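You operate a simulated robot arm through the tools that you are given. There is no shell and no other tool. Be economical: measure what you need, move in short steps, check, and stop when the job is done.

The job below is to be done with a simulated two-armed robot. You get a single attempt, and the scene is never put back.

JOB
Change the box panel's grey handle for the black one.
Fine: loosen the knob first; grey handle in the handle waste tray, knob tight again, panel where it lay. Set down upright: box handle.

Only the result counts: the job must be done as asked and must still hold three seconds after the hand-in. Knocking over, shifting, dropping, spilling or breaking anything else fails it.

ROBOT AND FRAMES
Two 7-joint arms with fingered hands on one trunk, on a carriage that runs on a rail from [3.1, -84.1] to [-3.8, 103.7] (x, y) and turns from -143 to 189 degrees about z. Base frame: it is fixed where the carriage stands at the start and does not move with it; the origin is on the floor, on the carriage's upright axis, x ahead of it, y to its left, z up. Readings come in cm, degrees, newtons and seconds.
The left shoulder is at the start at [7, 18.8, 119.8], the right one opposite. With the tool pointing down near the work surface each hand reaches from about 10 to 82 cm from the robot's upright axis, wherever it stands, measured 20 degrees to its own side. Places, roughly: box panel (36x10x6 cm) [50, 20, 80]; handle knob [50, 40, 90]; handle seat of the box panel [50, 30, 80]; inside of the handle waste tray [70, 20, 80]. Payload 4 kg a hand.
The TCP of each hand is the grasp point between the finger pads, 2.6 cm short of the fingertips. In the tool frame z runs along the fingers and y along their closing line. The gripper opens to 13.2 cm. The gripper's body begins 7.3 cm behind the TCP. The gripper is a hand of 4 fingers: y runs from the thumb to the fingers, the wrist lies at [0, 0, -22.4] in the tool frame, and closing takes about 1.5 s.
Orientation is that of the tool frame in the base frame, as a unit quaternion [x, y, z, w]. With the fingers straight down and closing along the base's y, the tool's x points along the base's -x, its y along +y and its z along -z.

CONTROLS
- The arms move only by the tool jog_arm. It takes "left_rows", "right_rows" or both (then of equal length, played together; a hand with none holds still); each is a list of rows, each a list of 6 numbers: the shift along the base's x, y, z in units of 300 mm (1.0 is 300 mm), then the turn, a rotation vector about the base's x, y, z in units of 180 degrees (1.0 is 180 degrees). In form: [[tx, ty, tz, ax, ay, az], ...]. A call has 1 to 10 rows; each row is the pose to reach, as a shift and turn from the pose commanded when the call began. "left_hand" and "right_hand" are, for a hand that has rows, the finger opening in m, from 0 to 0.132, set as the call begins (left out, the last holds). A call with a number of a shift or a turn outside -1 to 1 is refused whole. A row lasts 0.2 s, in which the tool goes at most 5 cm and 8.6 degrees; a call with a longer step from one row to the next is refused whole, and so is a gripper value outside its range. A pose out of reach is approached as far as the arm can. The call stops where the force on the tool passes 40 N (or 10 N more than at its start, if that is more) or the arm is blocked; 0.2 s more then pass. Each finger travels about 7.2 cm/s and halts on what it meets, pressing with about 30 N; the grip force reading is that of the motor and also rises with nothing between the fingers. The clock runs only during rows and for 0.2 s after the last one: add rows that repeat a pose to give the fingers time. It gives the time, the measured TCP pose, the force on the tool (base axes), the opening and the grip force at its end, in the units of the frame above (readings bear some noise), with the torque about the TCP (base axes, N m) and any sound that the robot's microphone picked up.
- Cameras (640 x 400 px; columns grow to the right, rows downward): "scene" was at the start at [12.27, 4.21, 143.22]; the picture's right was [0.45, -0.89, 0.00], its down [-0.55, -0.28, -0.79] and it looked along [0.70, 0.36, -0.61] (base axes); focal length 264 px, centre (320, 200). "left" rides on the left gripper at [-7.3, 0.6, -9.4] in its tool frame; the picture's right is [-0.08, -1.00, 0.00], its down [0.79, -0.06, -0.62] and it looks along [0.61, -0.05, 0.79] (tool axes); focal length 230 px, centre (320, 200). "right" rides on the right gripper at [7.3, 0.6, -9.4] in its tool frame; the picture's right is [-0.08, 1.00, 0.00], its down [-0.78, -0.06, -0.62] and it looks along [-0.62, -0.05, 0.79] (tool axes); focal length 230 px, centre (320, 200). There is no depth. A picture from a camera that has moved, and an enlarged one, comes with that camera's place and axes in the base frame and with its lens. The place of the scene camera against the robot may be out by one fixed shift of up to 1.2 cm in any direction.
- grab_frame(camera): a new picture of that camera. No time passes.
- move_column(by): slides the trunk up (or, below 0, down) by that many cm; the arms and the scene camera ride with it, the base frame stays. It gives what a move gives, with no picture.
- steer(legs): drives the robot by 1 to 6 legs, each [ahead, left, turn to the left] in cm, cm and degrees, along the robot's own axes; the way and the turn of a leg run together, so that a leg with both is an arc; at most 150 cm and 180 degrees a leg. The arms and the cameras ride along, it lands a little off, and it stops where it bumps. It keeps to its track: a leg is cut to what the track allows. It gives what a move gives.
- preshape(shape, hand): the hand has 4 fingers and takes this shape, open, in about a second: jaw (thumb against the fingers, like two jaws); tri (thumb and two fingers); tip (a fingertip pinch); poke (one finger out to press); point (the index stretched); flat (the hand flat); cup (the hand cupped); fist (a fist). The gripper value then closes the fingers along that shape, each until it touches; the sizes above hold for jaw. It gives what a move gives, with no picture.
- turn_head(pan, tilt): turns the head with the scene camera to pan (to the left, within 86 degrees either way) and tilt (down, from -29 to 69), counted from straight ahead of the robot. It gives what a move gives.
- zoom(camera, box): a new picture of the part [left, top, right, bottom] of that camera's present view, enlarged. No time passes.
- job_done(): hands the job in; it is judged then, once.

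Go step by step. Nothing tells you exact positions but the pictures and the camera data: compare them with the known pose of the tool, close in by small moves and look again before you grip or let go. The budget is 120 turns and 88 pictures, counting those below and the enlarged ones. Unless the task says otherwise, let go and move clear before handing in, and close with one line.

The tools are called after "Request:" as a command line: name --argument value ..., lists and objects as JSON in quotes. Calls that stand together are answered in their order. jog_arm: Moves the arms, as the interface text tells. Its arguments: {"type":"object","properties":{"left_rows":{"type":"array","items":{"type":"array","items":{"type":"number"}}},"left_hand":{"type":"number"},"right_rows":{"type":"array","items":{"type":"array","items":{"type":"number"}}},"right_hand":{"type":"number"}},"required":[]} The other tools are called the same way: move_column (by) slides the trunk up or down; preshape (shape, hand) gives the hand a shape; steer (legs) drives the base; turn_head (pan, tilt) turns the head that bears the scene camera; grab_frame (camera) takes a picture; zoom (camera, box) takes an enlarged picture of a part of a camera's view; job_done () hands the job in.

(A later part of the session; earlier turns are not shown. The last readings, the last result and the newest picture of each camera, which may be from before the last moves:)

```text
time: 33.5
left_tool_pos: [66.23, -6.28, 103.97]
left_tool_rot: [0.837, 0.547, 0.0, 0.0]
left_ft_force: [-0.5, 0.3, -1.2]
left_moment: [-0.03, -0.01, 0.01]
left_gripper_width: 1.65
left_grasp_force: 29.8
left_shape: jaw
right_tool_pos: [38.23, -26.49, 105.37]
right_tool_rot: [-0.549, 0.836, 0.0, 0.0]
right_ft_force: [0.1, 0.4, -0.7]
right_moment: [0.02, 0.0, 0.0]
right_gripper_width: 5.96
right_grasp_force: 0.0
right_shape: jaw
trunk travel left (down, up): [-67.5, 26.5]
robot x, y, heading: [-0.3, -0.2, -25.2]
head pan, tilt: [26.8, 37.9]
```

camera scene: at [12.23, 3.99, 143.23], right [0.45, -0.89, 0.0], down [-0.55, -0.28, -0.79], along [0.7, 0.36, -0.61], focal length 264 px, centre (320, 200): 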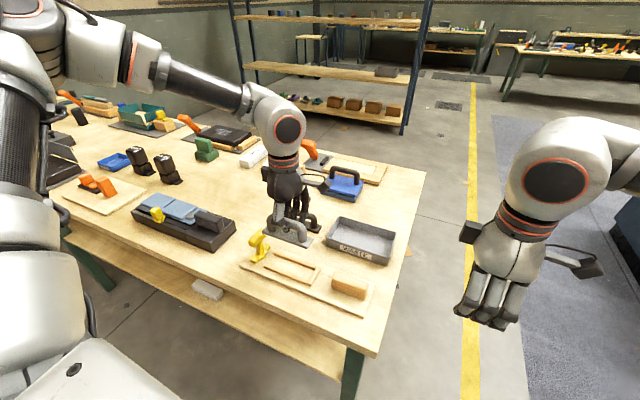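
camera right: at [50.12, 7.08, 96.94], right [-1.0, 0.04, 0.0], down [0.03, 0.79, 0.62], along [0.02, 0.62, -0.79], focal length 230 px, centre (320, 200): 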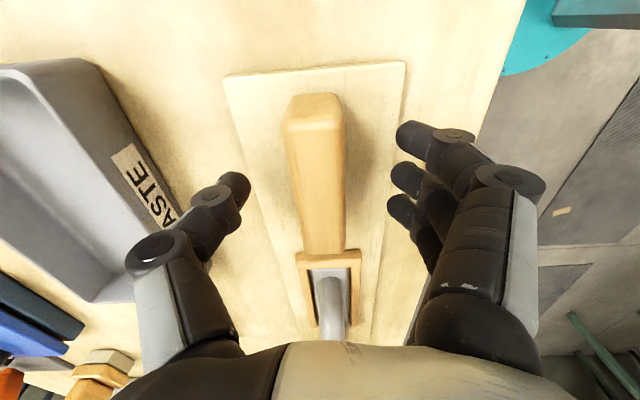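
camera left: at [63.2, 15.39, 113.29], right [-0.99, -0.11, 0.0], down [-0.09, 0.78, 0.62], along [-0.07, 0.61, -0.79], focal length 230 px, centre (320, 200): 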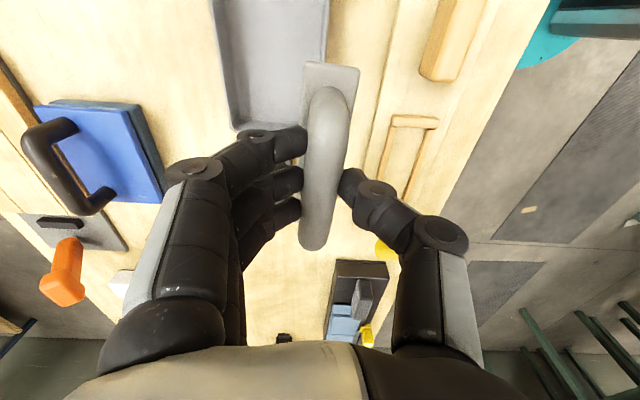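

Request:
jog_arm --left_rows '[[0, 0.12, 0, 0, 0, 0.03], [0, 0.26, 0, 0, 0, 0.06], [0.01, 0.4, 0, 0, 0, 0.09], [0.02, 0.54, 0, 0, 0, 0.12], [0.03, 0.68, 0, 0, 0, 0.139], [0.033, 0.827, 0, 0, 0, 0.139]]'

Request:
turn_head --pan 45 --tilt 42

Request:
grab_frame --camera "left"

Request:
grab_frame --camera "scene"

```text
time: 34.9
left_tool_pos: [67.41, 19.04, 104.15]
left_tool_rot: [0.699, 0.715, -0.002, 0.001]
left_ft_force: [1.0, -0.1, -1.7]
left_moment: [-0.04, 0.03, -0.01]
left_gripper_width: 1.63
left_grasp_force: 29.4
left_shape: jaw
right_tool_pos: [38.11, -26.35, 105.44]
right_tool_rot: [-0.549, 0.836, 0.0, -0.001]
right_ft_force: [0.3, 1.1, 0.4]
right_moment: [0.02, 0.02, 0.01]
right_gripper_width: 5.93
right_grasp_force: 0.1
right_shape: jaw
trunk travel left (down, up): [-67.5, 26.5]
robot x, y, heading: [0.06, -0.1, -25.4]
head pan, tilt: [26.8, 37.9]
```

```text
time: 35.7
left_tool_pos: [67.48, 18.75, 104.12]
left_tool_rot: [0.699, 0.715, -0.001, 0.0]
left_ft_force: [1.3, 0.2, -1.0]
left_moment: [-0.03, 0.0, 0.03]
left_gripper_width: 1.61
left_grasp_force: 29.9
left_shape: jaw
right_tool_pos: [38.18, -26.46, 105.29]
right_tool_rot: [-0.549, 0.836, 0.001, -0.001]
right_ft_force: [0.6, 0.3, 0.7]
right_moment: [-0.03, -0.02, 0.02]
right_gripper_width: 5.95
right_grasp_force: 0.0
right_shape: jaw
trunk travel left (down, up): [-67.5, 26.5]
robot x, y, heading: [0.14, -0.38, -25.2]
head pan, tilt: [45.0, 42.0]
```

```text
56 pictures are left
camera left: at [68.14, 11.25, 113.46], right [-0.99, -0.1, 0.0], down [-0.08, 0.78, 0.62], along [-0.06, 0.61, -0.79], focal length 230 px, centre (320, 200)
```

left: 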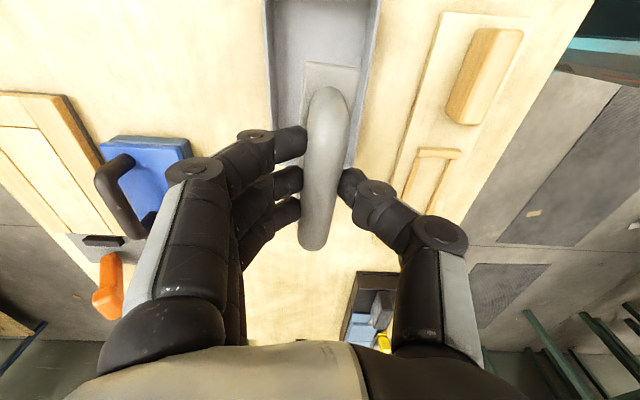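

```text
55 pictures are left
camera scene: at [11.99, 0.91, 142.62], right [0.33, -0.94, 0.0], down [-0.63, -0.22, -0.74], along [0.7, 0.25, -0.67], focal length 264 px, centre (320, 200)
```

scene: 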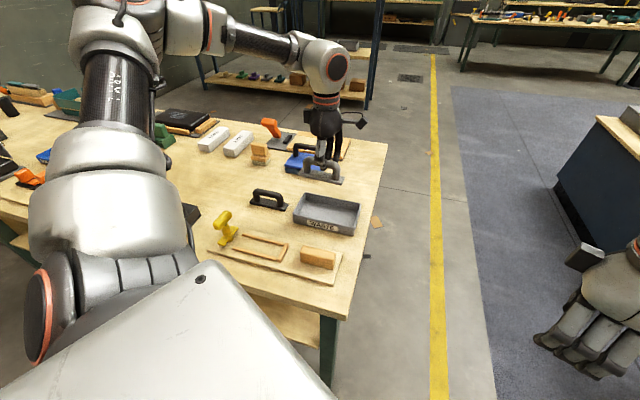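

The tray centre is about [68, 17.6]. I'll shift slightly and lower the handle to just above the tray floor.

Request:
jog_arm --left_rows '[[0.018, -0.012, -0.1, 0, 0, 0], [0.018, -0.012, -0.2, 0, 0, 0], [0.018, -0.012, -0.3, 0, 0, 0], [0.018, -0.012, -0.4, 0, 0, 0], [0.018, -0.012, -0.44, 0, 0, 0]]'

Request:
grab_frame --camera "left"

Request:
zoom --camera "scene" --box '[250, 130, 390, 250]'

```text
time: 36.9
left_tool_pos: [67.52, 18.24, 90.67]
left_tool_rot: [0.699, 0.715, -0.002, 0.001]
left_ft_force: [-0.2, -0.6, -0.4]
left_moment: [-0.01, 0.0, -0.02]
left_gripper_width: 1.65
left_grasp_force: 30.1
left_shape: jaw
right_tool_pos: [38.21, -26.45, 105.37]
right_tool_rot: [-0.548, 0.836, 0.0, -0.001]
right_ft_force: [-0.4, 0.3, -0.3]
right_moment: [0.01, 0.03, 0.0]
right_gripper_width: 5.96
right_grasp_force: 0.1
right_shape: jaw
trunk travel left (down, up): [-67.5, 26.5]
robot x, y, heading: [0.0, 0.09, -25.6]
head pan, tilt: [45.0, 42.0]
```

```text
54 pictures are left
camera left: at [68.22, 10.8, 100.01], right [-0.99, -0.1, 0.0], down [-0.08, 0.78, 0.62], along [-0.06, 0.61, -0.79], focal length 230 px, centre (320, 200)
```

left: 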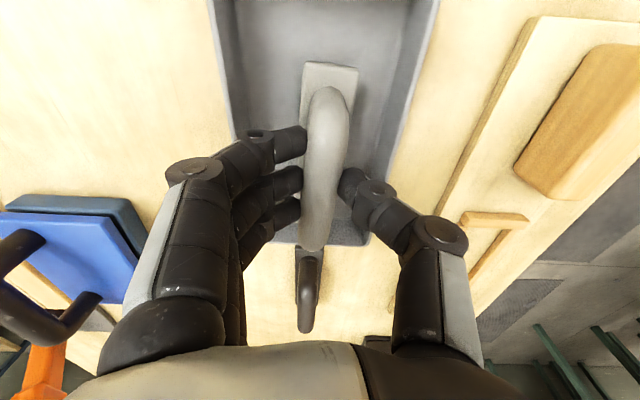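

```text
3.33 times, centred on (320, 190) of scene
camera zoom: at [11.96, 0.96, 142.62], right [0.33, -0.94, 0.0], down [-0.63, -0.22, -0.74], along [0.7, 0.25, -0.67], focal length 882 px, centre (320, 233)
```

zoom: 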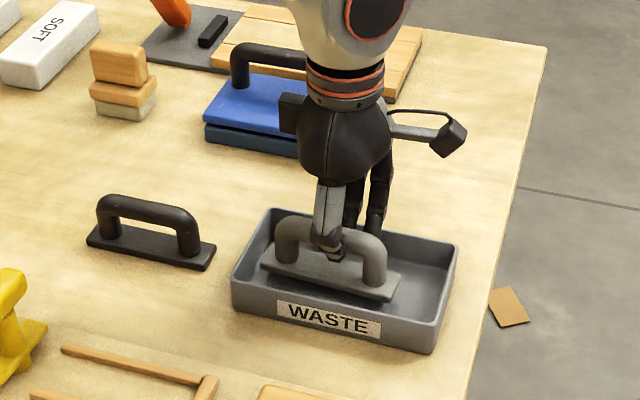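

It hangs inside the tray, a bit near the +y wall; I'll shift 1 cm to -y and lower in small steps.

Request:
jog_arm --left_rows '[[0, -0.02, 0, 0, 0, 0], [0, -0.033, -0.02, 0, 0, 0], [0, -0.033, -0.035, 0, 0, 0], [0, -0.033, -0.045, 0, 0, 0]]'

Request:
jog_arm --left_rows '[[0, 0, -0.006, 0, 0, 0], [0, 0, -0.012, 0, 0, 0]]'

```text
time: 37.9
left_tool_pos: [67.58, 17.16, 89.42]
left_tool_rot: [0.699, 0.715, 0.001, 0.002]
left_ft_force: [-0.5, -0.5, -1.1]
left_moment: [-0.03, 0.03, -0.01]
left_gripper_width: 1.62
left_grasp_force: 30.2
left_shape: jaw
right_tool_pos: [38.27, -26.52, 105.26]
right_tool_rot: [-0.548, 0.836, 0.0, 0.0]
right_ft_force: [0.1, -1.1, 0.1]
right_moment: [0.0, 0.0, 0.0]
right_gripper_width: 5.92
right_grasp_force: 0.1
right_shape: jaw
trunk travel left (down, up): [-67.5, 26.5]
robot x, y, heading: [0.43, 0.25, -25.6]
head pan, tilt: [45.0, 42.0]
```

```text
time: 38.5
left_tool_pos: [67.61, 17.26, 89.29]
left_tool_rot: [0.699, 0.715, -0.001, 0.001]
left_ft_force: [0.2, -0.6, -1.5]
left_moment: [0.0, -0.01, 0.01]
left_gripper_width: 1.63
left_grasp_force: 30.3
left_shape: jaw
right_tool_pos: [38.2, -26.48, 105.33]
right_tool_rot: [-0.549, 0.836, 0.0, -0.001]
right_ft_force: [-0.3, 0.7, 0.3]
right_moment: [-0.02, -0.01, 0.0]
right_gripper_width: 5.93
right_grasp_force: 0.1
right_shape: jaw
trunk travel left (down, up): [-67.5, 26.5]
robot x, y, heading: [0.11, -0.21, -25.5]
head pan, tilt: [45.0, 42.0]
```

Request:
jog_arm --left_rows '[[0, 0, -0.006, 0, 0, 0], [0, 0, -0.012, 0, 0, 0]]'

Request:
jog_arm --left_rows '[[0, 0, -0.006, 0, 0, 0], [0, 0, -0.012, 0, 0, 0]]'

Request:
zoom --camera "scene" --box '[285, 170, 375, 240]'

```text
time: 39.1
left_tool_pos: [67.62, 17.16, 89.09]
left_tool_rot: [0.698, 0.716, 0.0, 0.002]
left_ft_force: [-1.1, 1.8, 14.3]
left_moment: [0.06, 0.05, -0.02]
left_gripper_width: 1.69
left_grasp_force: 29.2
left_shape: jaw
right_tool_pos: [38.03, -26.41, 105.46]
right_tool_rot: [-0.55, 0.835, 0.0, 0.002]
right_ft_force: [-0.2, 0.4, -0.3]
right_moment: [-0.04, 0.01, -0.02]
right_gripper_width: 5.94
right_grasp_force: 0.1
right_shape: jaw
trunk travel left (down, up): [-67.5, 26.5]
robot x, y, heading: [-0.3, 0.23, -25.6]
head pan, tilt: [45.0, 42.0]
```

```text
time: 39.7
left_tool_pos: [67.53, 17.16, 88.83]
left_tool_rot: [0.699, 0.715, 0.001, 0.004]
left_ft_force: [1.7, 5.3, 33.2]
left_moment: [0.07, -0.11, -0.05]
left_gripper_width: 1.81
left_grasp_force: 30.1
left_shape: jaw
right_tool_pos: [37.81, -26.54, 105.48]
right_tool_rot: [-0.548, 0.836, -0.001, 0.001]
right_ft_force: [-0.1, -0.1, -0.1]
right_moment: [0.0, -0.01, -0.02]
right_gripper_width: 5.95
right_grasp_force: 0.2
right_shape: jaw
trunk travel left (down, up): [-67.5, 26.5]
robot x, y, heading: [-0.03, 0.08, -25.4]
head pan, tilt: [45.0, 42.0]
```

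```text
5.71 times, centred on (330, 205) of scene
camera zoom: at [11.49, 0.91, 142.7], right [0.33, -0.94, 0.0], down [-0.63, -0.22, -0.75], along [0.7, 0.25, -0.67], focal length 1511 px, centre (263, 171)
```

zoom: 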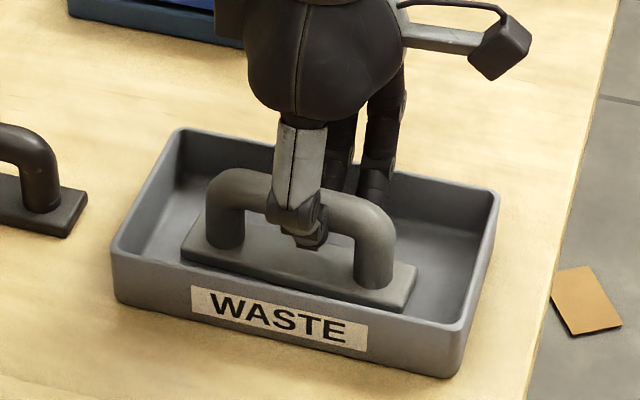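

The handle rests on the tray floor. I'll ease the press, open and rise.

Request:
jog_arm --left_rows '[[0, 0, 0.009, 0, 0, 0], [0, 0, 0.009, 0, 0, 0]]'

Request:
jog_arm --left_rows '[[0, 0, 0, 0, 0, 0], [0, 0, 0, 0, 0, 0], [0, 0, 0, 0, 0, 0], [0, 0, 0, 0, 0, 0], [0, 0, 0.1, 0, 0, 0], [0, 0, 0.2, 0, 0, 0], [0, 0, 0.3, 0, 0, 0], [0, 0, 0.4, 0, 0, 0], [0, 0, 0.5, 0, 0, 0]]' --left_hand 0.05

Request:
jog_arm --left_rows '[[0, 0.1, 0, 0, 0, 0.005], [0, 0.2, 0, 0, 0, 0.01], [0, 0.3, 0, 0, 0, 0.015], [0, 0.4, 0, 0, 0, 0.015], [0, 0.5, 0, 0, 0, 0.015], [0, 0.6, 0, 0, 0, 0.015]]'

Request:
grab_frame --camera "left"

Request:
zoom --camera "scene" --box '[220, 140, 380, 270]'

```text
time: 40.3
left_tool_pos: [67.55, 17.14, 88.85]
left_tool_rot: [0.699, 0.715, 0.002, 0.003]
left_ft_force: [3.7, 3.6, 28.8]
left_moment: [0.07, -0.15, -0.05]
left_gripper_width: 1.82
left_grasp_force: 30.6
left_shape: jaw
right_tool_pos: [37.94, -26.67, 105.48]
right_tool_rot: [-0.549, 0.836, 0.0, 0.001]
right_ft_force: [0.0, 0.0, 0.0]
right_moment: [0.01, 0.04, 0.0]
right_gripper_width: 5.95
right_grasp_force: 0.0
right_shape: jaw
trunk travel left (down, up): [-67.5, 26.5]
robot x, y, heading: [0.06, -0.1, -25.6]
head pan, tilt: [45.0, 42.0]
```

```text
time: 42.3
left_tool_pos: [67.6, 17.23, 103.7]
left_tool_rot: [0.699, 0.715, 0.0, 0.001]
left_ft_force: [-0.5, -0.4, -0.5]
left_moment: [0.02, 0.02, -0.02]
left_gripper_width: 4.96
left_grasp_force: 0.1
left_shape: jaw
right_tool_pos: [38.0, -26.52, 105.31]
right_tool_rot: [-0.549, 0.836, 0.0, 0.0]
right_ft_force: [0.3, -0.6, 0.4]
right_moment: [0.0, -0.02, -0.01]
right_gripper_width: 5.93
right_grasp_force: 0.0
right_shape: jaw
trunk travel left (down, up): [-67.5, 26.5]
robot x, y, heading: [-0.02, -0.32, -25.4]
head pan, tilt: [45.0, 42.0]
```

```text
time: 43.7
left_tool_pos: [68.0, 35.37, 103.26]
left_tool_rot: [0.682, 0.731, 0.0, 0.001]
left_ft_force: [0.3, -0.5, -0.3]
left_moment: [-0.04, 0.01, -0.04]
left_gripper_width: 4.95
left_grasp_force: 0.0
left_shape: jaw
right_tool_pos: [38.21, -26.53, 105.43]
right_tool_rot: [-0.549, 0.836, 0.0, 0.0]
right_ft_force: [-0.1, 0.1, -0.5]
right_moment: [0.01, 0.0, -0.01]
right_gripper_width: 5.94
right_grasp_force: 0.1
right_shape: jaw
trunk travel left (down, up): [-67.5, 26.5]
robot x, y, heading: [0.05, -0.14, -25.8]
head pan, tilt: [45.0, 42.0]
```

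```text
51 pictures are left
camera left: at [69.01, 28.04, 112.7], right [-0.99, -0.15, 0.0], down [-0.12, 0.78, 0.61], along [-0.09, 0.61, -0.79], focal length 230 px, centre (320, 200)
```

left: 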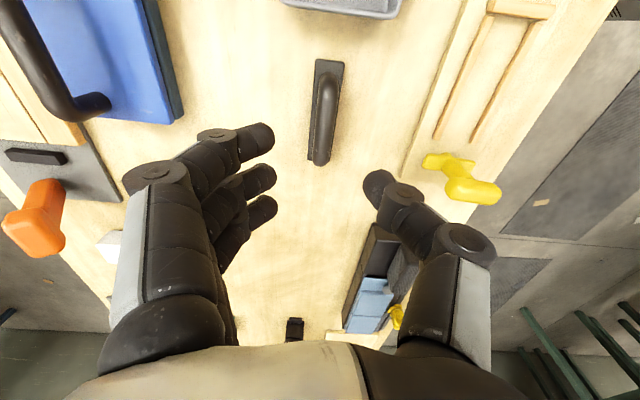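

```text
3.08 times, centred on (300, 205) of scene
camera zoom: at [11.96, 1.08, 142.62], right [0.33, -0.94, 0.0], down [-0.63, -0.22, -0.74], along [0.7, 0.25, -0.67], focal length 814 px, centre (382, 185)
```

zoom: 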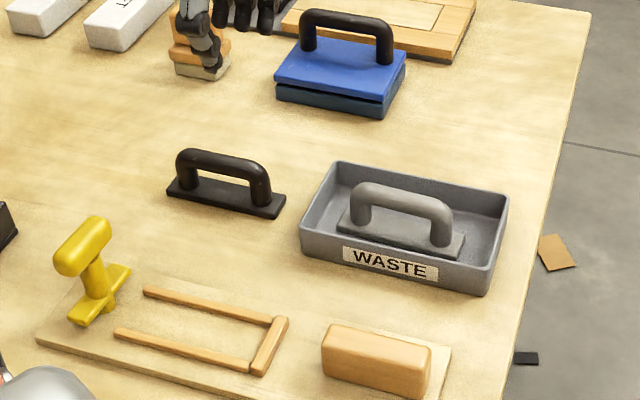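

The grey handle stands in the tray. The black handle is centred near [67.3, 37.4], about +2.5°; I'll lower the left hand around its bar.

Request:
jog_arm --left_rows '[[-0.01, 0.035, 0, 0, 0, -0.008], [-0.02, 0.07, -0.05, 0, 0, -0.008], [-0.02, 0.07, -0.15, 0, 0, -0.008], [-0.02, 0.07, -0.25, 0, 0, -0.008], [-0.02, 0.07, -0.35, 0, 0, -0.008], [-0.02, 0.07, -0.42, 0, 0, -0.008]]' --left_hand 0.06

Request:
grab_frame --camera "left"

Request:
zoom --camera "scene" --box '[230, 150, 330, 230]'

```text
time: 45.1
left_tool_pos: [67.18, 37.33, 90.81]
left_tool_rot: [0.691, 0.723, -0.001, 0.001]
left_ft_force: [0.5, -0.9, -0.6]
left_moment: [-0.01, -0.01, -0.03]
left_gripper_width: 5.95
left_grasp_force: 0.0
left_shape: jaw
right_tool_pos: [38.21, -26.46, 105.37]
right_tool_rot: [-0.549, 0.836, 0.0, 0.0]
right_ft_force: [0.8, -0.5, -0.4]
right_moment: [0.01, -0.03, -0.03]
right_gripper_width: 5.97
right_grasp_force: 0.0
right_shape: jaw
trunk travel left (down, up): [-67.5, 26.5]
robot x, y, heading: [-0.21, -0.14, -25.5]
head pan, tilt: [45.0, 42.0]
```

```text
49 pictures are left
camera left: at [68.11, 30.1, 100.13], right [-0.99, -0.12, 0.0], down [-0.1, 0.78, 0.62], along [-0.07, 0.61, -0.79], focal length 230 px, centre (320, 200)
```

left: 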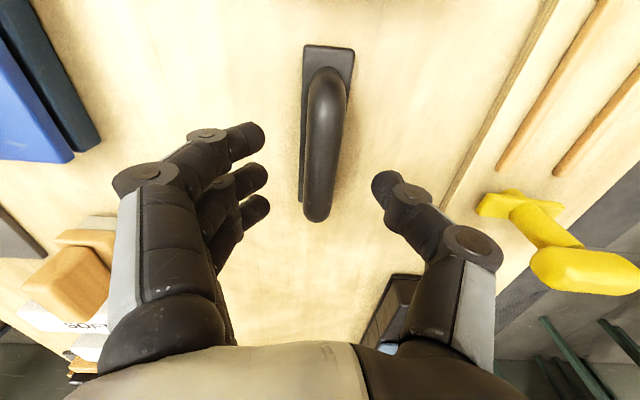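

```text
5.00 times, centred on (280, 190) of scene
camera zoom: at [12.01, 0.95, 142.61], right [0.33, -0.94, 0.0], down [-0.63, -0.22, -0.74], along [0.7, 0.25, -0.67], focal length 1322 px, centre (520, 250)
```

zoom: 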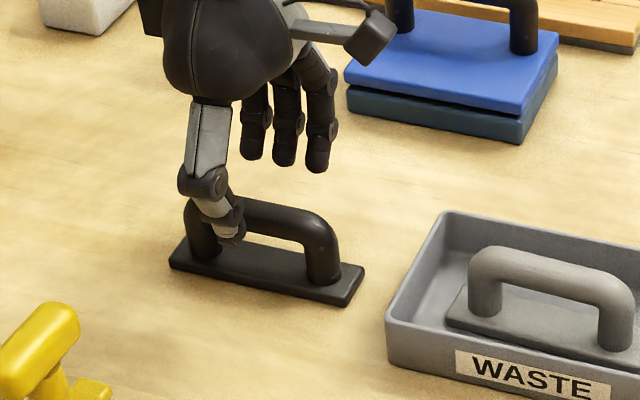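

The hand sits over the bar with nearly the same offset (≈1 cm) as in the grey grip, which I'll keep. Lower and close.

Request:
jog_arm --left_rows '[[-0.004, 0, -0.03, 0, 0, 0], [-0.004, 0, -0.06, 0, 0, 0], [-0.004, 0, -0.07, 0, 0, 0]]'

Request:
jog_arm --left_rows '[[0, 0, 0, 0, 0, 0], [0, 0, 0, 0, 0, 0], [0, 0, 0, 0, 0, 0], [0, 0, 0, 0, 0, 0], [0, 0, 0, 0, 0, 0], [0, 0, 0, 0, 0, 0]]' --left_hand 0.005

Request:
grab_frame --camera "left"

Request:
zoom --camera "scene" --box '[230, 150, 330, 230]'

```text
time: 45.9
left_tool_pos: [66.98, 37.48, 88.85]
left_tool_rot: [0.691, 0.723, 0.0, 0.001]
left_ft_force: [-0.8, 0.5, 0.6]
left_moment: [0.01, 0.01, 0.01]
left_gripper_width: 5.93
left_grasp_force: 0.1
left_shape: jaw
right_tool_pos: [38.13, -26.65, 105.4]
right_tool_rot: [-0.549, 0.836, 0.0, -0.001]
right_ft_force: [-0.4, -0.1, 0.0]
right_moment: [0.01, 0.0, 0.0]
right_gripper_width: 5.92
right_grasp_force: 0.0
right_shape: jaw
trunk travel left (down, up): [-67.5, 26.5]
robot x, y, heading: [-0.09, 0.17, -25.5]
head pan, tilt: [45.0, 42.0]
```

```text
time: 47.3
left_tool_pos: [66.93, 37.49, 88.91]
left_tool_rot: [0.691, 0.723, 0.0, 0.001]
left_ft_force: [-0.3, 0.1, 0.4]
left_moment: [0.0, -0.02, -0.01]
left_gripper_width: 1.59
left_grasp_force: 30.2
left_shape: jaw
right_tool_pos: [38.14, -26.5, 105.42]
right_tool_rot: [-0.55, 0.835, 0.0, 0.0]
right_ft_force: [-0.4, 0.7, -0.5]
right_moment: [0.01, -0.03, 0.01]
right_gripper_width: 5.93
right_grasp_force: 0.1
right_shape: jaw
trunk travel left (down, up): [-67.5, 26.5]
robot x, y, heading: [0.08, -0.17, -25.4]
head pan, tilt: [45.0, 42.0]
```

```text
47 pictures are left
camera left: at [67.84, 30.11, 98.19], right [-0.99, -0.12, 0.0], down [-0.1, 0.78, 0.62], along [-0.07, 0.61, -0.79], focal length 230 px, centre (320, 200)
```

left: 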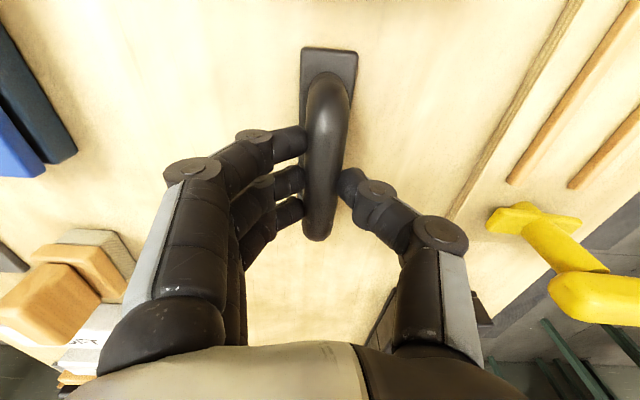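

```text
5.00 times, centred on (280, 190) of scene
camera zoom: at [11.97, 0.97, 142.62], right [0.33, -0.94, 0.0], down [-0.63, -0.22, -0.74], along [0.7, 0.25, -0.67], focal length 1322 px, centre (520, 250)
```

zoom: 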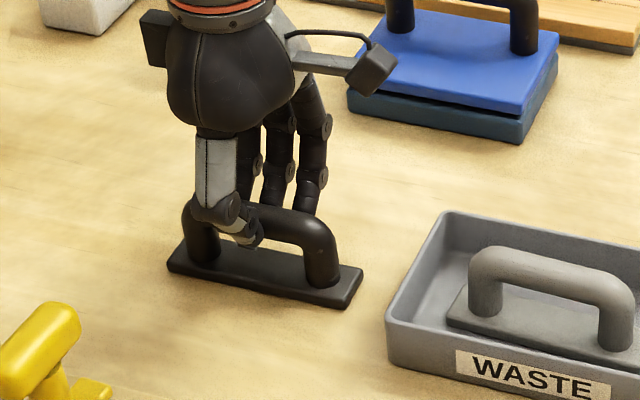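

The black handle is gripped firmly, but sits ~0.8 cm further to -y in the hand than the grey did. Seat target for the TCP is therefore about [49.55, 31.2] at yaw +4.8°. Lift and carry over.

Request:
jog_arm --left_rows '[[0, 0, 0.05, 0, 0, 0], [0, 0, 0.15, 0, 0, 0], [0, 0, 0.28, 0, 0, 0], [0, 0, 0.41, 0, 0, 0], [-0.12, -0.042, 0.45, 0, 0, 0.003], [-0.24, -0.084, 0.45, 0, 0, 0.006], [-0.36, -0.126, 0.45, 0, 0, 0.009], [-0.48, -0.168, 0.45, 0, 0, 0.012], [-0.58, -0.21, 0.45, 0, 0, 0.012], [-0.58, -0.21, 0.45, 0, 0, 0.012]]'

Request:
grab_frame --camera "left"

Request:
zoom --camera "scene" --box '[190, 150, 350, 280]'

```text
time: 49.5
left_tool_pos: [49.73, 31.02, 102.54]
left_tool_rot: [0.677, 0.736, -0.001, 0.001]
left_ft_force: [-0.1, -0.3, -0.7]
left_moment: [0.0, 0.01, 0.01]
left_gripper_width: 1.57
left_grasp_force: 30.3
left_shape: jaw
right_tool_pos: [38.2, -26.57, 105.3]
right_tool_rot: [-0.549, 0.836, 0.001, -0.001]
right_ft_force: [-0.1, 0.8, -0.3]
right_moment: [0.01, 0.01, 0.0]
right_gripper_width: 5.93
right_grasp_force: 0.1
right_shape: jaw
trunk travel left (down, up): [-67.5, 26.5]
robot x, y, heading: [0.11, -0.03, -25.4]
head pan, tilt: [45.0, 42.0]
```

```text
45 pictures are left
camera left: at [50.84, 23.75, 111.82], right [-0.99, -0.16, 0.0], down [-0.13, 0.78, 0.62], along [-0.1, 0.61, -0.79], focal length 230 px, centre (320, 200)
```

left: 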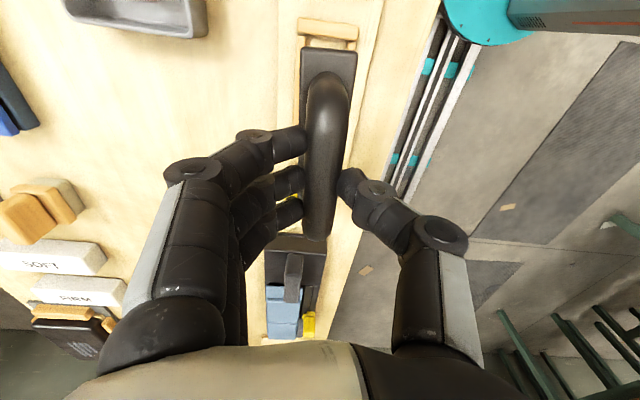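

```text
3.08 times, centred on (270, 215) of scene
camera zoom: at [12.03, 1.0, 142.61], right [0.33, -0.94, 0.0], down [-0.63, -0.22, -0.74], along [0.7, 0.25, -0.67], focal length 814 px, centre (474, 154)
```

zoom: 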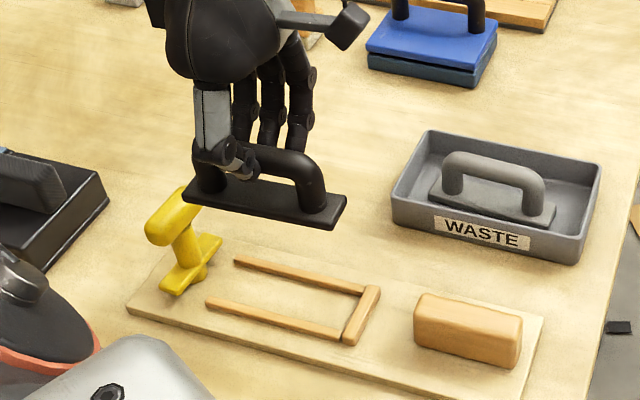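

It hangs level above the frame. I'll lower to just above the rails and compare.

Request:
jog_arm --left_rows '[[-0.005, 0.005, -0.1, 0, 0, 0], [-0.005, 0.005, -0.2, 0, 0, 0], [-0.005, 0.005, -0.3, 0, 0, 0], [-0.005, 0.005, -0.36, 0, 0, 0], [-0.005, 0.005, -0.36, 0, 0, 0]]'

Request:
grab_frame --camera "left"

Request:
zoom --camera "scene" --box '[210, 190, 300, 260]'

```text
time: 50.7
left_tool_pos: [49.32, 31.01, 91.59]
left_tool_rot: [0.677, 0.736, -0.001, 0.002]
left_ft_force: [0.0, 0.2, -1.2]
left_moment: [0.0, 0.01, 0.02]
left_gripper_width: 1.58
left_grasp_force: 30.2
left_shape: jaw
right_tool_pos: [38.02, -26.61, 105.37]
right_tool_rot: [-0.549, 0.836, 0.0, -0.001]
right_ft_force: [1.1, -0.9, 0.0]
right_moment: [0.0, -0.02, 0.0]
right_gripper_width: 5.95
right_grasp_force: 0.0
right_shape: jaw
trunk travel left (down, up): [-67.5, 26.5]
robot x, y, heading: [-0.17, -0.02, -25.4]
head pan, tilt: [45.0, 42.0]
```

```text
43 pictures are left
camera left: at [50.41, 23.81, 100.92], right [-0.99, -0.16, 0.0], down [-0.13, 0.78, 0.62], along [-0.1, 0.61, -0.79], focal length 230 px, centre (320, 200)
```

left: 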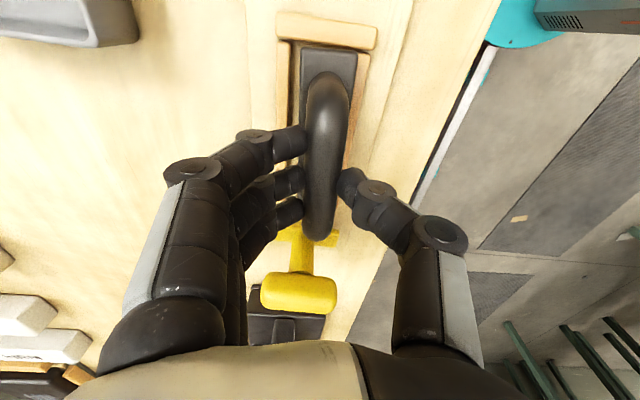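

```text
5.71 times, centred on (255, 225) of scene
camera zoom: at [11.93, 0.95, 142.62], right [0.33, -0.94, 0.0], down [-0.63, -0.22, -0.74], along [0.7, 0.25, -0.67], focal length 1511 px, centre (691, 57)
```

zoom: 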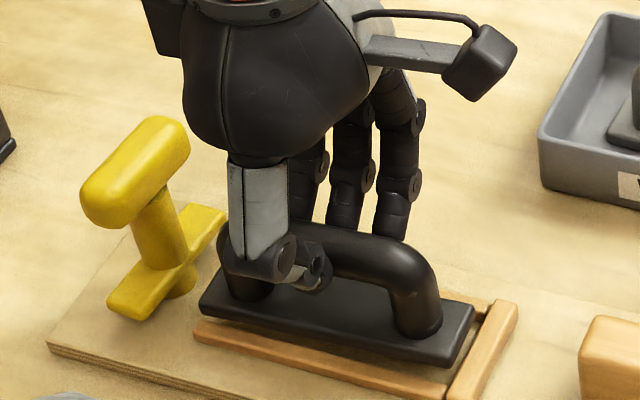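

Small corrections: +0.2 cm in x and +0.2 cm in y, then lower in small steps.

Request:
jog_arm --left_rows '[[0.007, 0.006, 0, 0, 0, 0], [0.007, 0.006, -0.015, 0, 0, 0], [0.007, 0.006, -0.03, 0, 0, 0]]'

Request:
zoom --camera "left" --box '[240, 0, 420, 120]'

Request:
zoom --camera "scene" --box '[210, 190, 300, 260]'

```text
time: 51.5
left_tool_pos: [49.56, 31.16, 90.91]
left_tool_rot: [0.677, 0.736, 0.0, 0.001]
left_ft_force: [0.2, -0.1, 0.6]
left_moment: [0.03, 0.07, -0.04]
left_gripper_width: 1.57
left_grasp_force: 29.7
left_shape: jaw
right_tool_pos: [38.05, -26.63, 105.25]
right_tool_rot: [-0.549, 0.836, 0.0, 0.001]
right_ft_force: [0.0, -0.2, -0.2]
right_moment: [0.01, -0.07, -0.01]
right_gripper_width: 5.94
right_grasp_force: 0.0
right_shape: jaw
trunk travel left (down, up): [-67.5, 26.5]
robot x, y, heading: [0.02, -0.01, -25.5]
head pan, tilt: [45.0, 42.0]
```

```text
3.33 times, centred on (330, 60) of left
camera zoom: at [50.65, 23.91, 100.17], right [-0.99, -0.16, 0.0], down [-0.13, 0.78, 0.62], along [-0.1, 0.61, -0.79], focal length 767 px, centre (287, 667)
```

zoom: 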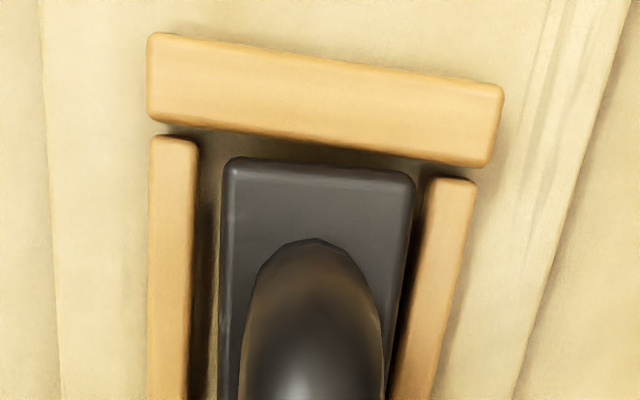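

```text
5.71 times, centred on (255, 225) of scene
camera zoom: at [11.97, 0.95, 142.62], right [0.33, -0.94, 0.0], down [-0.63, -0.22, -0.74], along [0.7, 0.25, -0.67], focal length 1511 px, centre (691, 57)
```

zoom: 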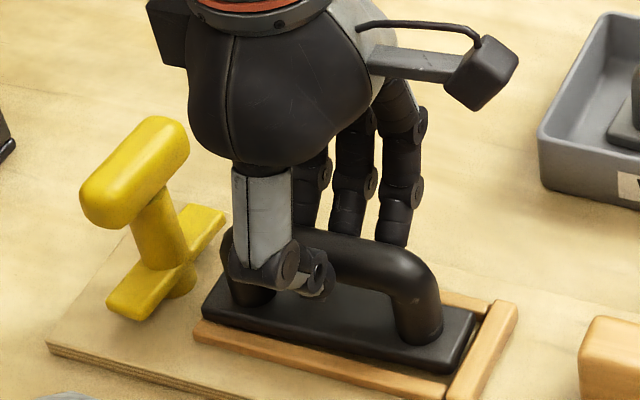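

The base lies between the rails with clear gaps on all sides. I'll turn it a degree to match and lower until it touches.

Request:
jog_arm --left_rows '[[0, 0, 0, 0, 0, -0.006], [0, 0, -0.01, 0, 0, -0.006], [0, 0, -0.018, 0, 0, -0.006]]'

Request:
jog_arm --left_rows '[[0, 0, -0.006, 0, 0, 0], [0, 0, -0.01, 0, 0, 0]]'

Request:
zoom --camera "left" --box '[240, 0, 420, 120]'

```text
time: 52.3
left_tool_pos: [49.56, 31.16, 90.14]
left_tool_rot: [0.685, 0.729, 0.0, 0.001]
left_ft_force: [1.6, -0.7, -1.1]
left_moment: [-0.03, -0.07, -0.1]
left_gripper_width: 1.63
left_grasp_force: 29.9
left_shape: jaw
right_tool_pos: [38.12, -26.47, 105.45]
right_tool_rot: [-0.549, 0.836, 0.0, 0.0]
right_ft_force: [-1.5, 0.0, -0.5]
right_moment: [-0.03, 0.02, -0.03]
right_gripper_width: 5.95
right_grasp_force: 0.1
right_shape: jaw
trunk travel left (down, up): [-67.5, 26.5]
robot x, y, heading: [0.15, 0.19, -25.2]
head pan, tilt: [45.0, 42.0]
```

```text
time: 52.9
left_tool_pos: [49.42, 31.1, 90.07]
left_tool_rot: [0.684, 0.73, 0.001, 0.002]
left_ft_force: [2.3, -0.9, 12.1]
left_moment: [-0.04, -0.11, -0.04]
left_gripper_width: 1.62
left_grasp_force: 29.9
left_shape: jaw
right_tool_pos: [38.12, -26.66, 105.37]
right_tool_rot: [-0.549, 0.836, 0.0, 0.001]
right_ft_force: [-0.2, -0.2, -0.2]
right_moment: [0.0, 0.01, 0.0]
right_gripper_width: 5.94
right_grasp_force: 0.1
right_shape: jaw
trunk travel left (down, up): [-67.5, 26.5]
robot x, y, heading: [0.04, 0.34, -25.5]
head pan, tilt: [45.0, 42.0]
```

```text
3.33 times, centred on (330, 60) of left
camera zoom: at [50.41, 23.83, 99.33], right [-0.99, -0.14, 0.0], down [-0.11, 0.78, 0.62], along [-0.08, 0.61, -0.79], focal length 767 px, centre (287, 667)
```

zoom: 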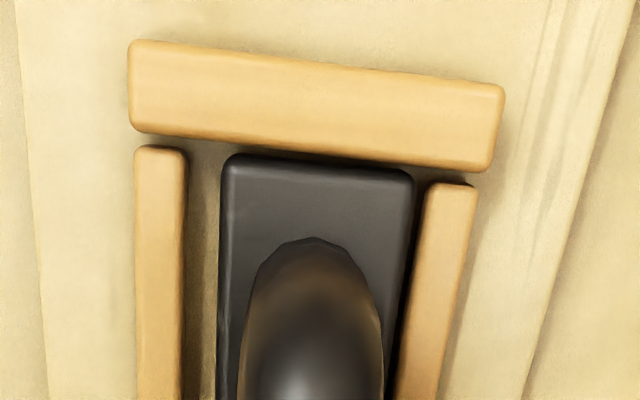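

Contact with the panel. The base is a bit close to the -x rail; I'll ease up, shift +0.2 cm in x, and set it down again.

Request:
jog_arm --left_rows '[[0, 0, 0.012, 0, 0, 0], [0.007, 0, 0.012, 0, 0, 0], [0.007, 0, 0.006, 0, 0, 0], [0.007, 0, 0, 0, 0, 0]]'

Request:
zoom --camera "left" --box '[240, 0, 420, 120]'

Request:
zoom --camera "scene" --box '[210, 190, 300, 260]'

```text
time: 53.9
left_tool_pos: [49.7, 31.14, 90.13]
left_tool_rot: [0.684, 0.729, 0.001, 0.0]
left_ft_force: [-2.1, 0.3, 9.1]
left_moment: [-0.01, 0.0, 0.03]
left_gripper_width: 1.61
left_grasp_force: 29.7
left_shape: jaw
right_tool_pos: [38.0, -26.59, 105.4]
right_tool_rot: [-0.549, 0.836, 0.001, 0.0]
right_ft_force: [0.6, -0.2, 0.6]
right_moment: [-0.03, 0.0, -0.01]
right_gripper_width: 5.95
right_grasp_force: 0.0
right_shape: jaw
trunk travel left (down, up): [-67.5, 26.5]
robot x, y, heading: [-0.4, 0.32, -25.5]
head pan, tilt: [45.0, 42.0]
```

```text
3.33 times, centred on (330, 60) of left
camera zoom: at [50.61, 23.91, 99.37], right [-0.99, -0.14, 0.0], down [-0.11, 0.78, 0.62], along [-0.08, 0.61, -0.79], focal length 767 px, centre (287, 667)
```

zoom: 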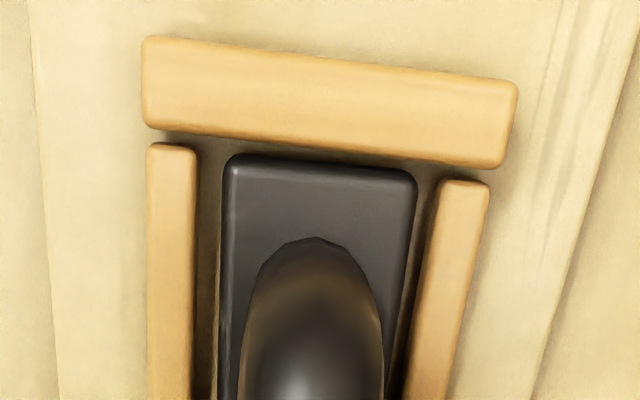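

```text
5.71 times, centred on (255, 225) of scene
camera zoom: at [11.8, 0.9, 142.65], right [0.33, -0.94, 0.0], down [-0.63, -0.22, -0.74], along [0.7, 0.25, -0.67], focal length 1511 px, centre (691, 57)
```

zoom: 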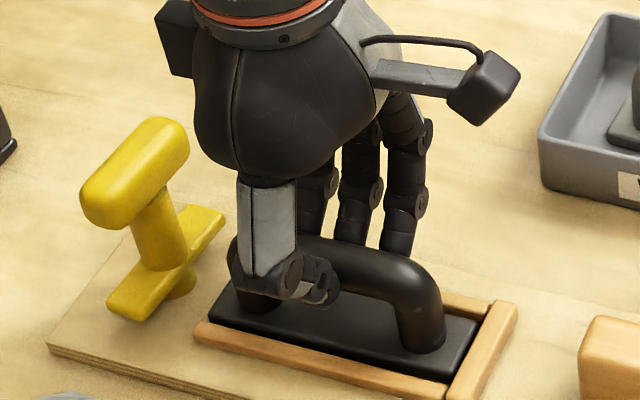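

The black handle is seated and centred. I'll open, rise, and look.

Request:
jog_arm --left_rows '[[0, 0, 0, 0, 0, 0], [0, 0, 0, 0, 0, 0], [0, 0, 0, 0, 0, 0], [0, 0, 0, 0, 0, 0], [0, 0, 0.1, 0, 0, 0], [0, 0, 0.2, 0, 0, 0], [0, 0, 0.3, 0, 0, 0], [0, 0, 0.4, 0, 0, 0]]' --left_hand 0.05

Request:
jog_arm --left_rows '[[0, 0.04, 0, 0, 0, 0.047], [0, 0.08, 0, 0, 0, 0.094], [0, 0.12, 0, 0, 0, 0.141], [0, 0.16, 0, 0, 0, 0.188], [0, 0.2, 0, 0, 0, 0.235], [0, 0.24, 0, 0, 0, 0.282], [0, 0.28, 0, 0, 0, 0.329], [0, 0.31, 0, 0, 0, 0.376], [0, 0.322, 0, 0, 0, 0.423], [0, 0.322, 0, 0, 0, 0.47]]'

Request:
zoom --camera "scene" --box '[200, 180, 360, 290]'

Request:
grab_frame --camera "left"

```text
time: 55.7
left_tool_pos: [49.74, 31.38, 102.03]
left_tool_rot: [0.684, 0.73, 0.0, 0.001]
left_ft_force: [-1.0, -0.7, 0.8]
left_moment: [0.0, -0.01, 0.06]
left_gripper_width: 4.95
left_grasp_force: 0.1
left_shape: jaw
right_tool_pos: [38.05, -26.56, 105.34]
right_tool_rot: [-0.549, 0.836, 0.001, 0.001]
right_ft_force: [0.2, 0.0, -0.3]
right_moment: [-0.02, 0.0, 0.04]
right_gripper_width: 5.94
right_grasp_force: 0.1
right_shape: jaw
trunk travel left (down, up): [-67.5, 26.5]
robot x, y, heading: [-0.12, -0.21, -25.6]
head pan, tilt: [45.0, 42.0]
```

```text
time: 57.9
left_tool_pos: [49.9, 40.85, 101.96]
left_tool_rot: [0.015, 1.0, -0.001, 0.001]
left_ft_force: [-0.1, -0.3, -0.4]
left_moment: [0.02, -0.02, 0.01]
left_gripper_width: 4.96
left_grasp_force: 0.0
left_shape: jaw
right_tool_pos: [38.13, -26.58, 105.35]
right_tool_rot: [-0.549, 0.836, 0.0, 0.001]
right_ft_force: [-0.6, 0.2, 0.0]
right_moment: [0.0, 0.01, 0.02]
right_gripper_width: 5.92
right_grasp_force: 0.0
right_shape: jaw
trunk travel left (down, up): [-67.5, 26.5]
robot x, y, heading: [-0.0, 0.23, -25.4]
head pan, tilt: [45.0, 42.0]
```

```text
3.64 times, centred on (280, 235) of scene
camera zoom: at [11.97, 0.95, 142.62], right [0.33, -0.94, 0.0], down [-0.63, -0.22, -0.74], along [0.7, 0.25, -0.67], focal length 962 px, centre (466, 73)
```

zoom: 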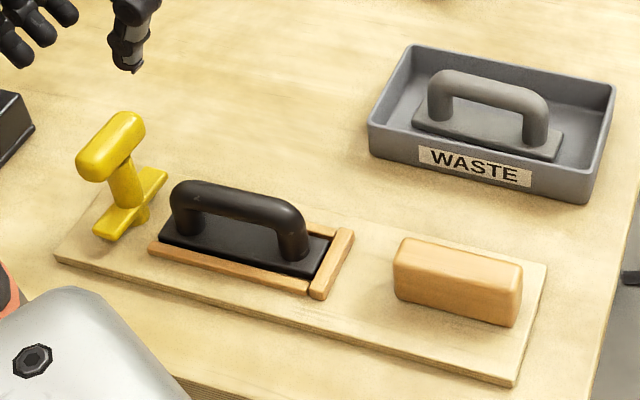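

```text
35 pictures are left
camera left: at [57.13, 41.09, 111.25], right [0.05, -1.0, 0.0], down [-0.79, -0.04, 0.62], along [-0.61, -0.03, -0.79], focal length 230 px, centre (320, 200)
```

left: 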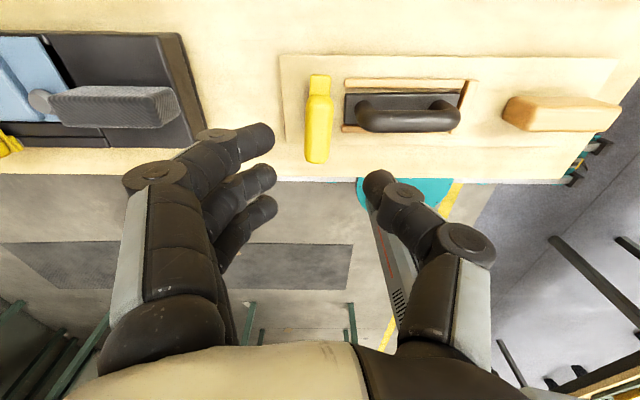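

The swap looks good. To tighten with the panel held, I'll turn the robot back to its first heading, then re-grip the block with the right hand.

Request:
jog_arm --left_rows '[[0, 0.02, 0.05, 0, 0, 0.02], [0, 0.02, 0.1, 0, 0, 0.039]]'

Request:
steer --legs '[[0, 0, 25.4]]'

Request:
turn_head --pan 26.8 --tilt 40

Request:
grab_frame --camera "scene"

```text
time: 58.5
left_tool_pos: [49.87, 41.36, 104.98]
left_tool_rot: [-0.047, 0.999, 0.001, 0.001]
left_ft_force: [-0.3, -0.1, -0.2]
left_moment: [0.02, -0.01, 0.01]
left_gripper_width: 4.94
left_grasp_force: 0.1
left_shape: jaw
right_tool_pos: [38.12, -26.67, 105.38]
right_tool_rot: [-0.549, 0.836, 0.0, 0.0]
right_ft_force: [0.7, 0.4, -0.3]
right_moment: [-0.02, -0.05, 0.0]
right_gripper_width: 5.95
right_grasp_force: 0.0
right_shape: jaw
trunk travel left (down, up): [-67.5, 26.5]
robot x, y, heading: [0.05, -0.05, -25.6]
head pan, tilt: [45.0, 42.0]
```

```text
time: 60.2
left_tool_pos: [27.37, 58.91, 104.93]
left_tool_rot: [-0.265, 0.964, 0.001, 0.001]
left_ft_force: [0.1, 0.3, 0.0]
left_moment: [-0.01, 0.01, 0.02]
left_gripper_width: 4.94
left_grasp_force: 0.1
left_shape: jaw
right_tool_pos: [45.9, -7.6, 105.31]
right_tool_rot: [0.72, -0.694, 0.0, 0.001]
right_ft_force: [0.2, 0.8, 0.4]
right_moment: [0.01, 0.02, -0.02]
right_gripper_width: 5.94
right_grasp_force: 0.0
right_shape: jaw
trunk travel left (down, up): [-67.5, 26.5]
robot x, y, heading: [0.08, 0.47, -0.1]
head pan, tilt: [45.0, 42.0]
```

```text
time: 61.0
left_tool_pos: [27.22, 58.84, 104.94]
left_tool_rot: [-0.264, 0.964, 0.001, 0.001]
left_ft_force: [0.3, -0.8, -0.5]
left_moment: [0.04, 0.01, -0.01]
left_gripper_width: 4.94
left_grasp_force: 0.2
left_shape: jaw
right_tool_pos: [45.91, -7.58, 105.23]
right_tool_rot: [0.719, -0.695, 0.0, 0.0]
right_ft_force: [0.3, -0.3, -0.1]
right_moment: [-0.04, 0.01, -0.03]
right_gripper_width: 5.93
right_grasp_force: 0.1
right_shape: jaw
trunk travel left (down, up): [-67.5, 26.5]
robot x, y, heading: [0.13, 0.36, 0.0]
head pan, tilt: [26.8, 40.0]
```

```text
34 pictures are left
camera scene: at [12.16, 4.14, 142.91], right [0.45, -0.89, 0.0], down [-0.57, -0.29, -0.77], along [0.68, 0.34, -0.64], focal length 264 px, centre (320, 200)
```

scene: 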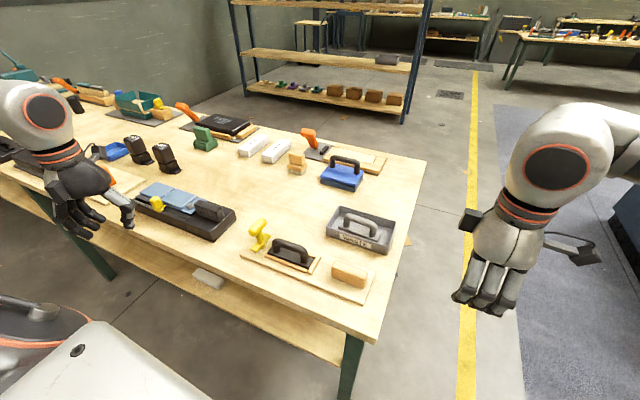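

Both hands go back over their grips: right to the block, left to the knob.

Request:
jog_arm --right_rows '[[0.03, 0.12, 0, 0, 0, 0], [0.06, 0.26, 0, 0, 0, 0], [0.09, 0.4, 0, 0, 0, 0], [0.12, 0.54, 0, 0, 0, 0], [0.15, 0.68, 0, 0, 0, 0], [0.153, 0.733, -0.1, 0, 0, 0], [0.153, 0.733, -0.22, 0, 0, 0], [0.153, 0.733, -0.34, 0, 0, 0], [0.153, 0.733, -0.46, 0, 0, 0], [0.153, 0.733, -0.5, 0, 0, 0]]'

Request:
jog_arm --left_rows '[[0.1, -0.08, 0, 0, 0, -0.02], [0.2, -0.16, 0, 0, 0, -0.04], [0.3, -0.25, 0, 0, 0, -0.06], [0.4, -0.33, 0, 0, 0, -0.08], [0.5, -0.41, 0, 0, 0, -0.1], [0.6, -0.5, 0, 0, 0, -0.12], [0.7, -0.57, 0, 0, 0, -0.14], [0.745, -0.597, 0, 0, 0, -0.14]]'

Request:
grab_frame --camera "right"

Request:
zoom --camera "scene" --box '[210, 150, 390, 310]'

```text
time: 63.2
left_tool_pos: [27.31, 58.64, 105.09]
left_tool_rot: [-0.264, 0.964, 0.001, 0.0]
left_ft_force: [0.8, -0.2, -0.5]
left_moment: [-0.03, -0.03, -0.01]
left_gripper_width: 4.96
left_grasp_force: 0.0
left_shape: jaw
right_tool_pos: [50.25, 14.39, 90.35]
right_tool_rot: [0.719, -0.695, 0.001, 0.0]
right_ft_force: [-0.6, -0.4, -0.1]
right_moment: [-0.02, -0.03, 0.0]
right_gripper_width: 5.93
right_grasp_force: 0.1
right_shape: jaw
trunk travel left (down, up): [-67.5, 26.5]
robot x, y, heading: [-0.16, -0.26, -0.2]
head pan, tilt: [26.8, 40.0]
```

```text
time: 65.0
left_tool_pos: [49.49, 40.72, 105.22]
left_tool_rot: [-0.047, 0.999, -0.001, 0.001]
left_ft_force: [0.0, -0.3, -0.3]
left_moment: [0.0, 0.0, 0.02]
left_gripper_width: 4.97
left_grasp_force: 0.0
left_shape: jaw
right_tool_pos: [50.19, 14.39, 90.45]
right_tool_rot: [0.719, -0.695, -0.001, 0.001]
right_ft_force: [0.4, -0.2, 0.2]
right_moment: [-0.01, 0.0, -0.04]
right_gripper_width: 5.95
right_grasp_force: 0.0
right_shape: jaw
trunk travel left (down, up): [-67.5, 26.5]
robot x, y, heading: [0.04, 0.13, -0.3]
head pan, tilt: [26.8, 40.0]
```

```text
33 pictures are left
camera right: at [49.9, 7.06, 99.75], right [-1.0, 0.04, 0.0], down [0.03, 0.79, 0.62], along [0.03, 0.62, -0.79], focal length 230 px, centre (320, 200)
```

right: 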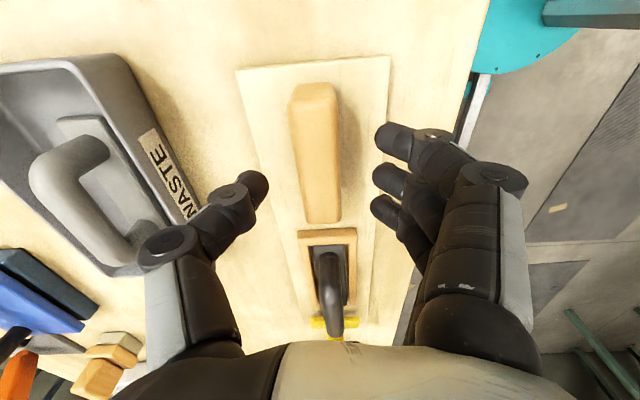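

```text
2.50 times, centred on (300, 230) of scene
camera zoom: at [12.15, 4.09, 142.91], right [0.45, -0.89, 0.0], down [-0.57, -0.29, -0.77], along [0.68, 0.34, -0.64], focal length 661 px, centre (370, 125)
```

zoom: 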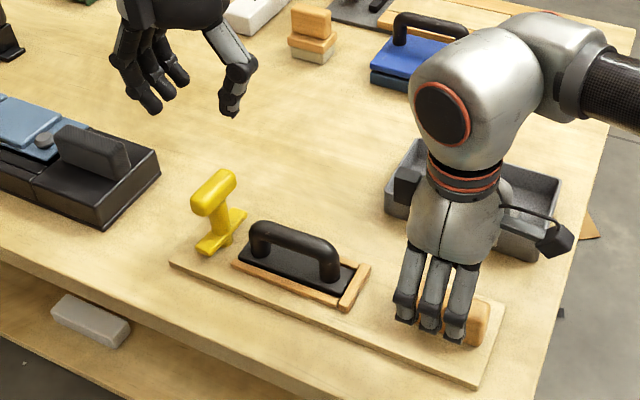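

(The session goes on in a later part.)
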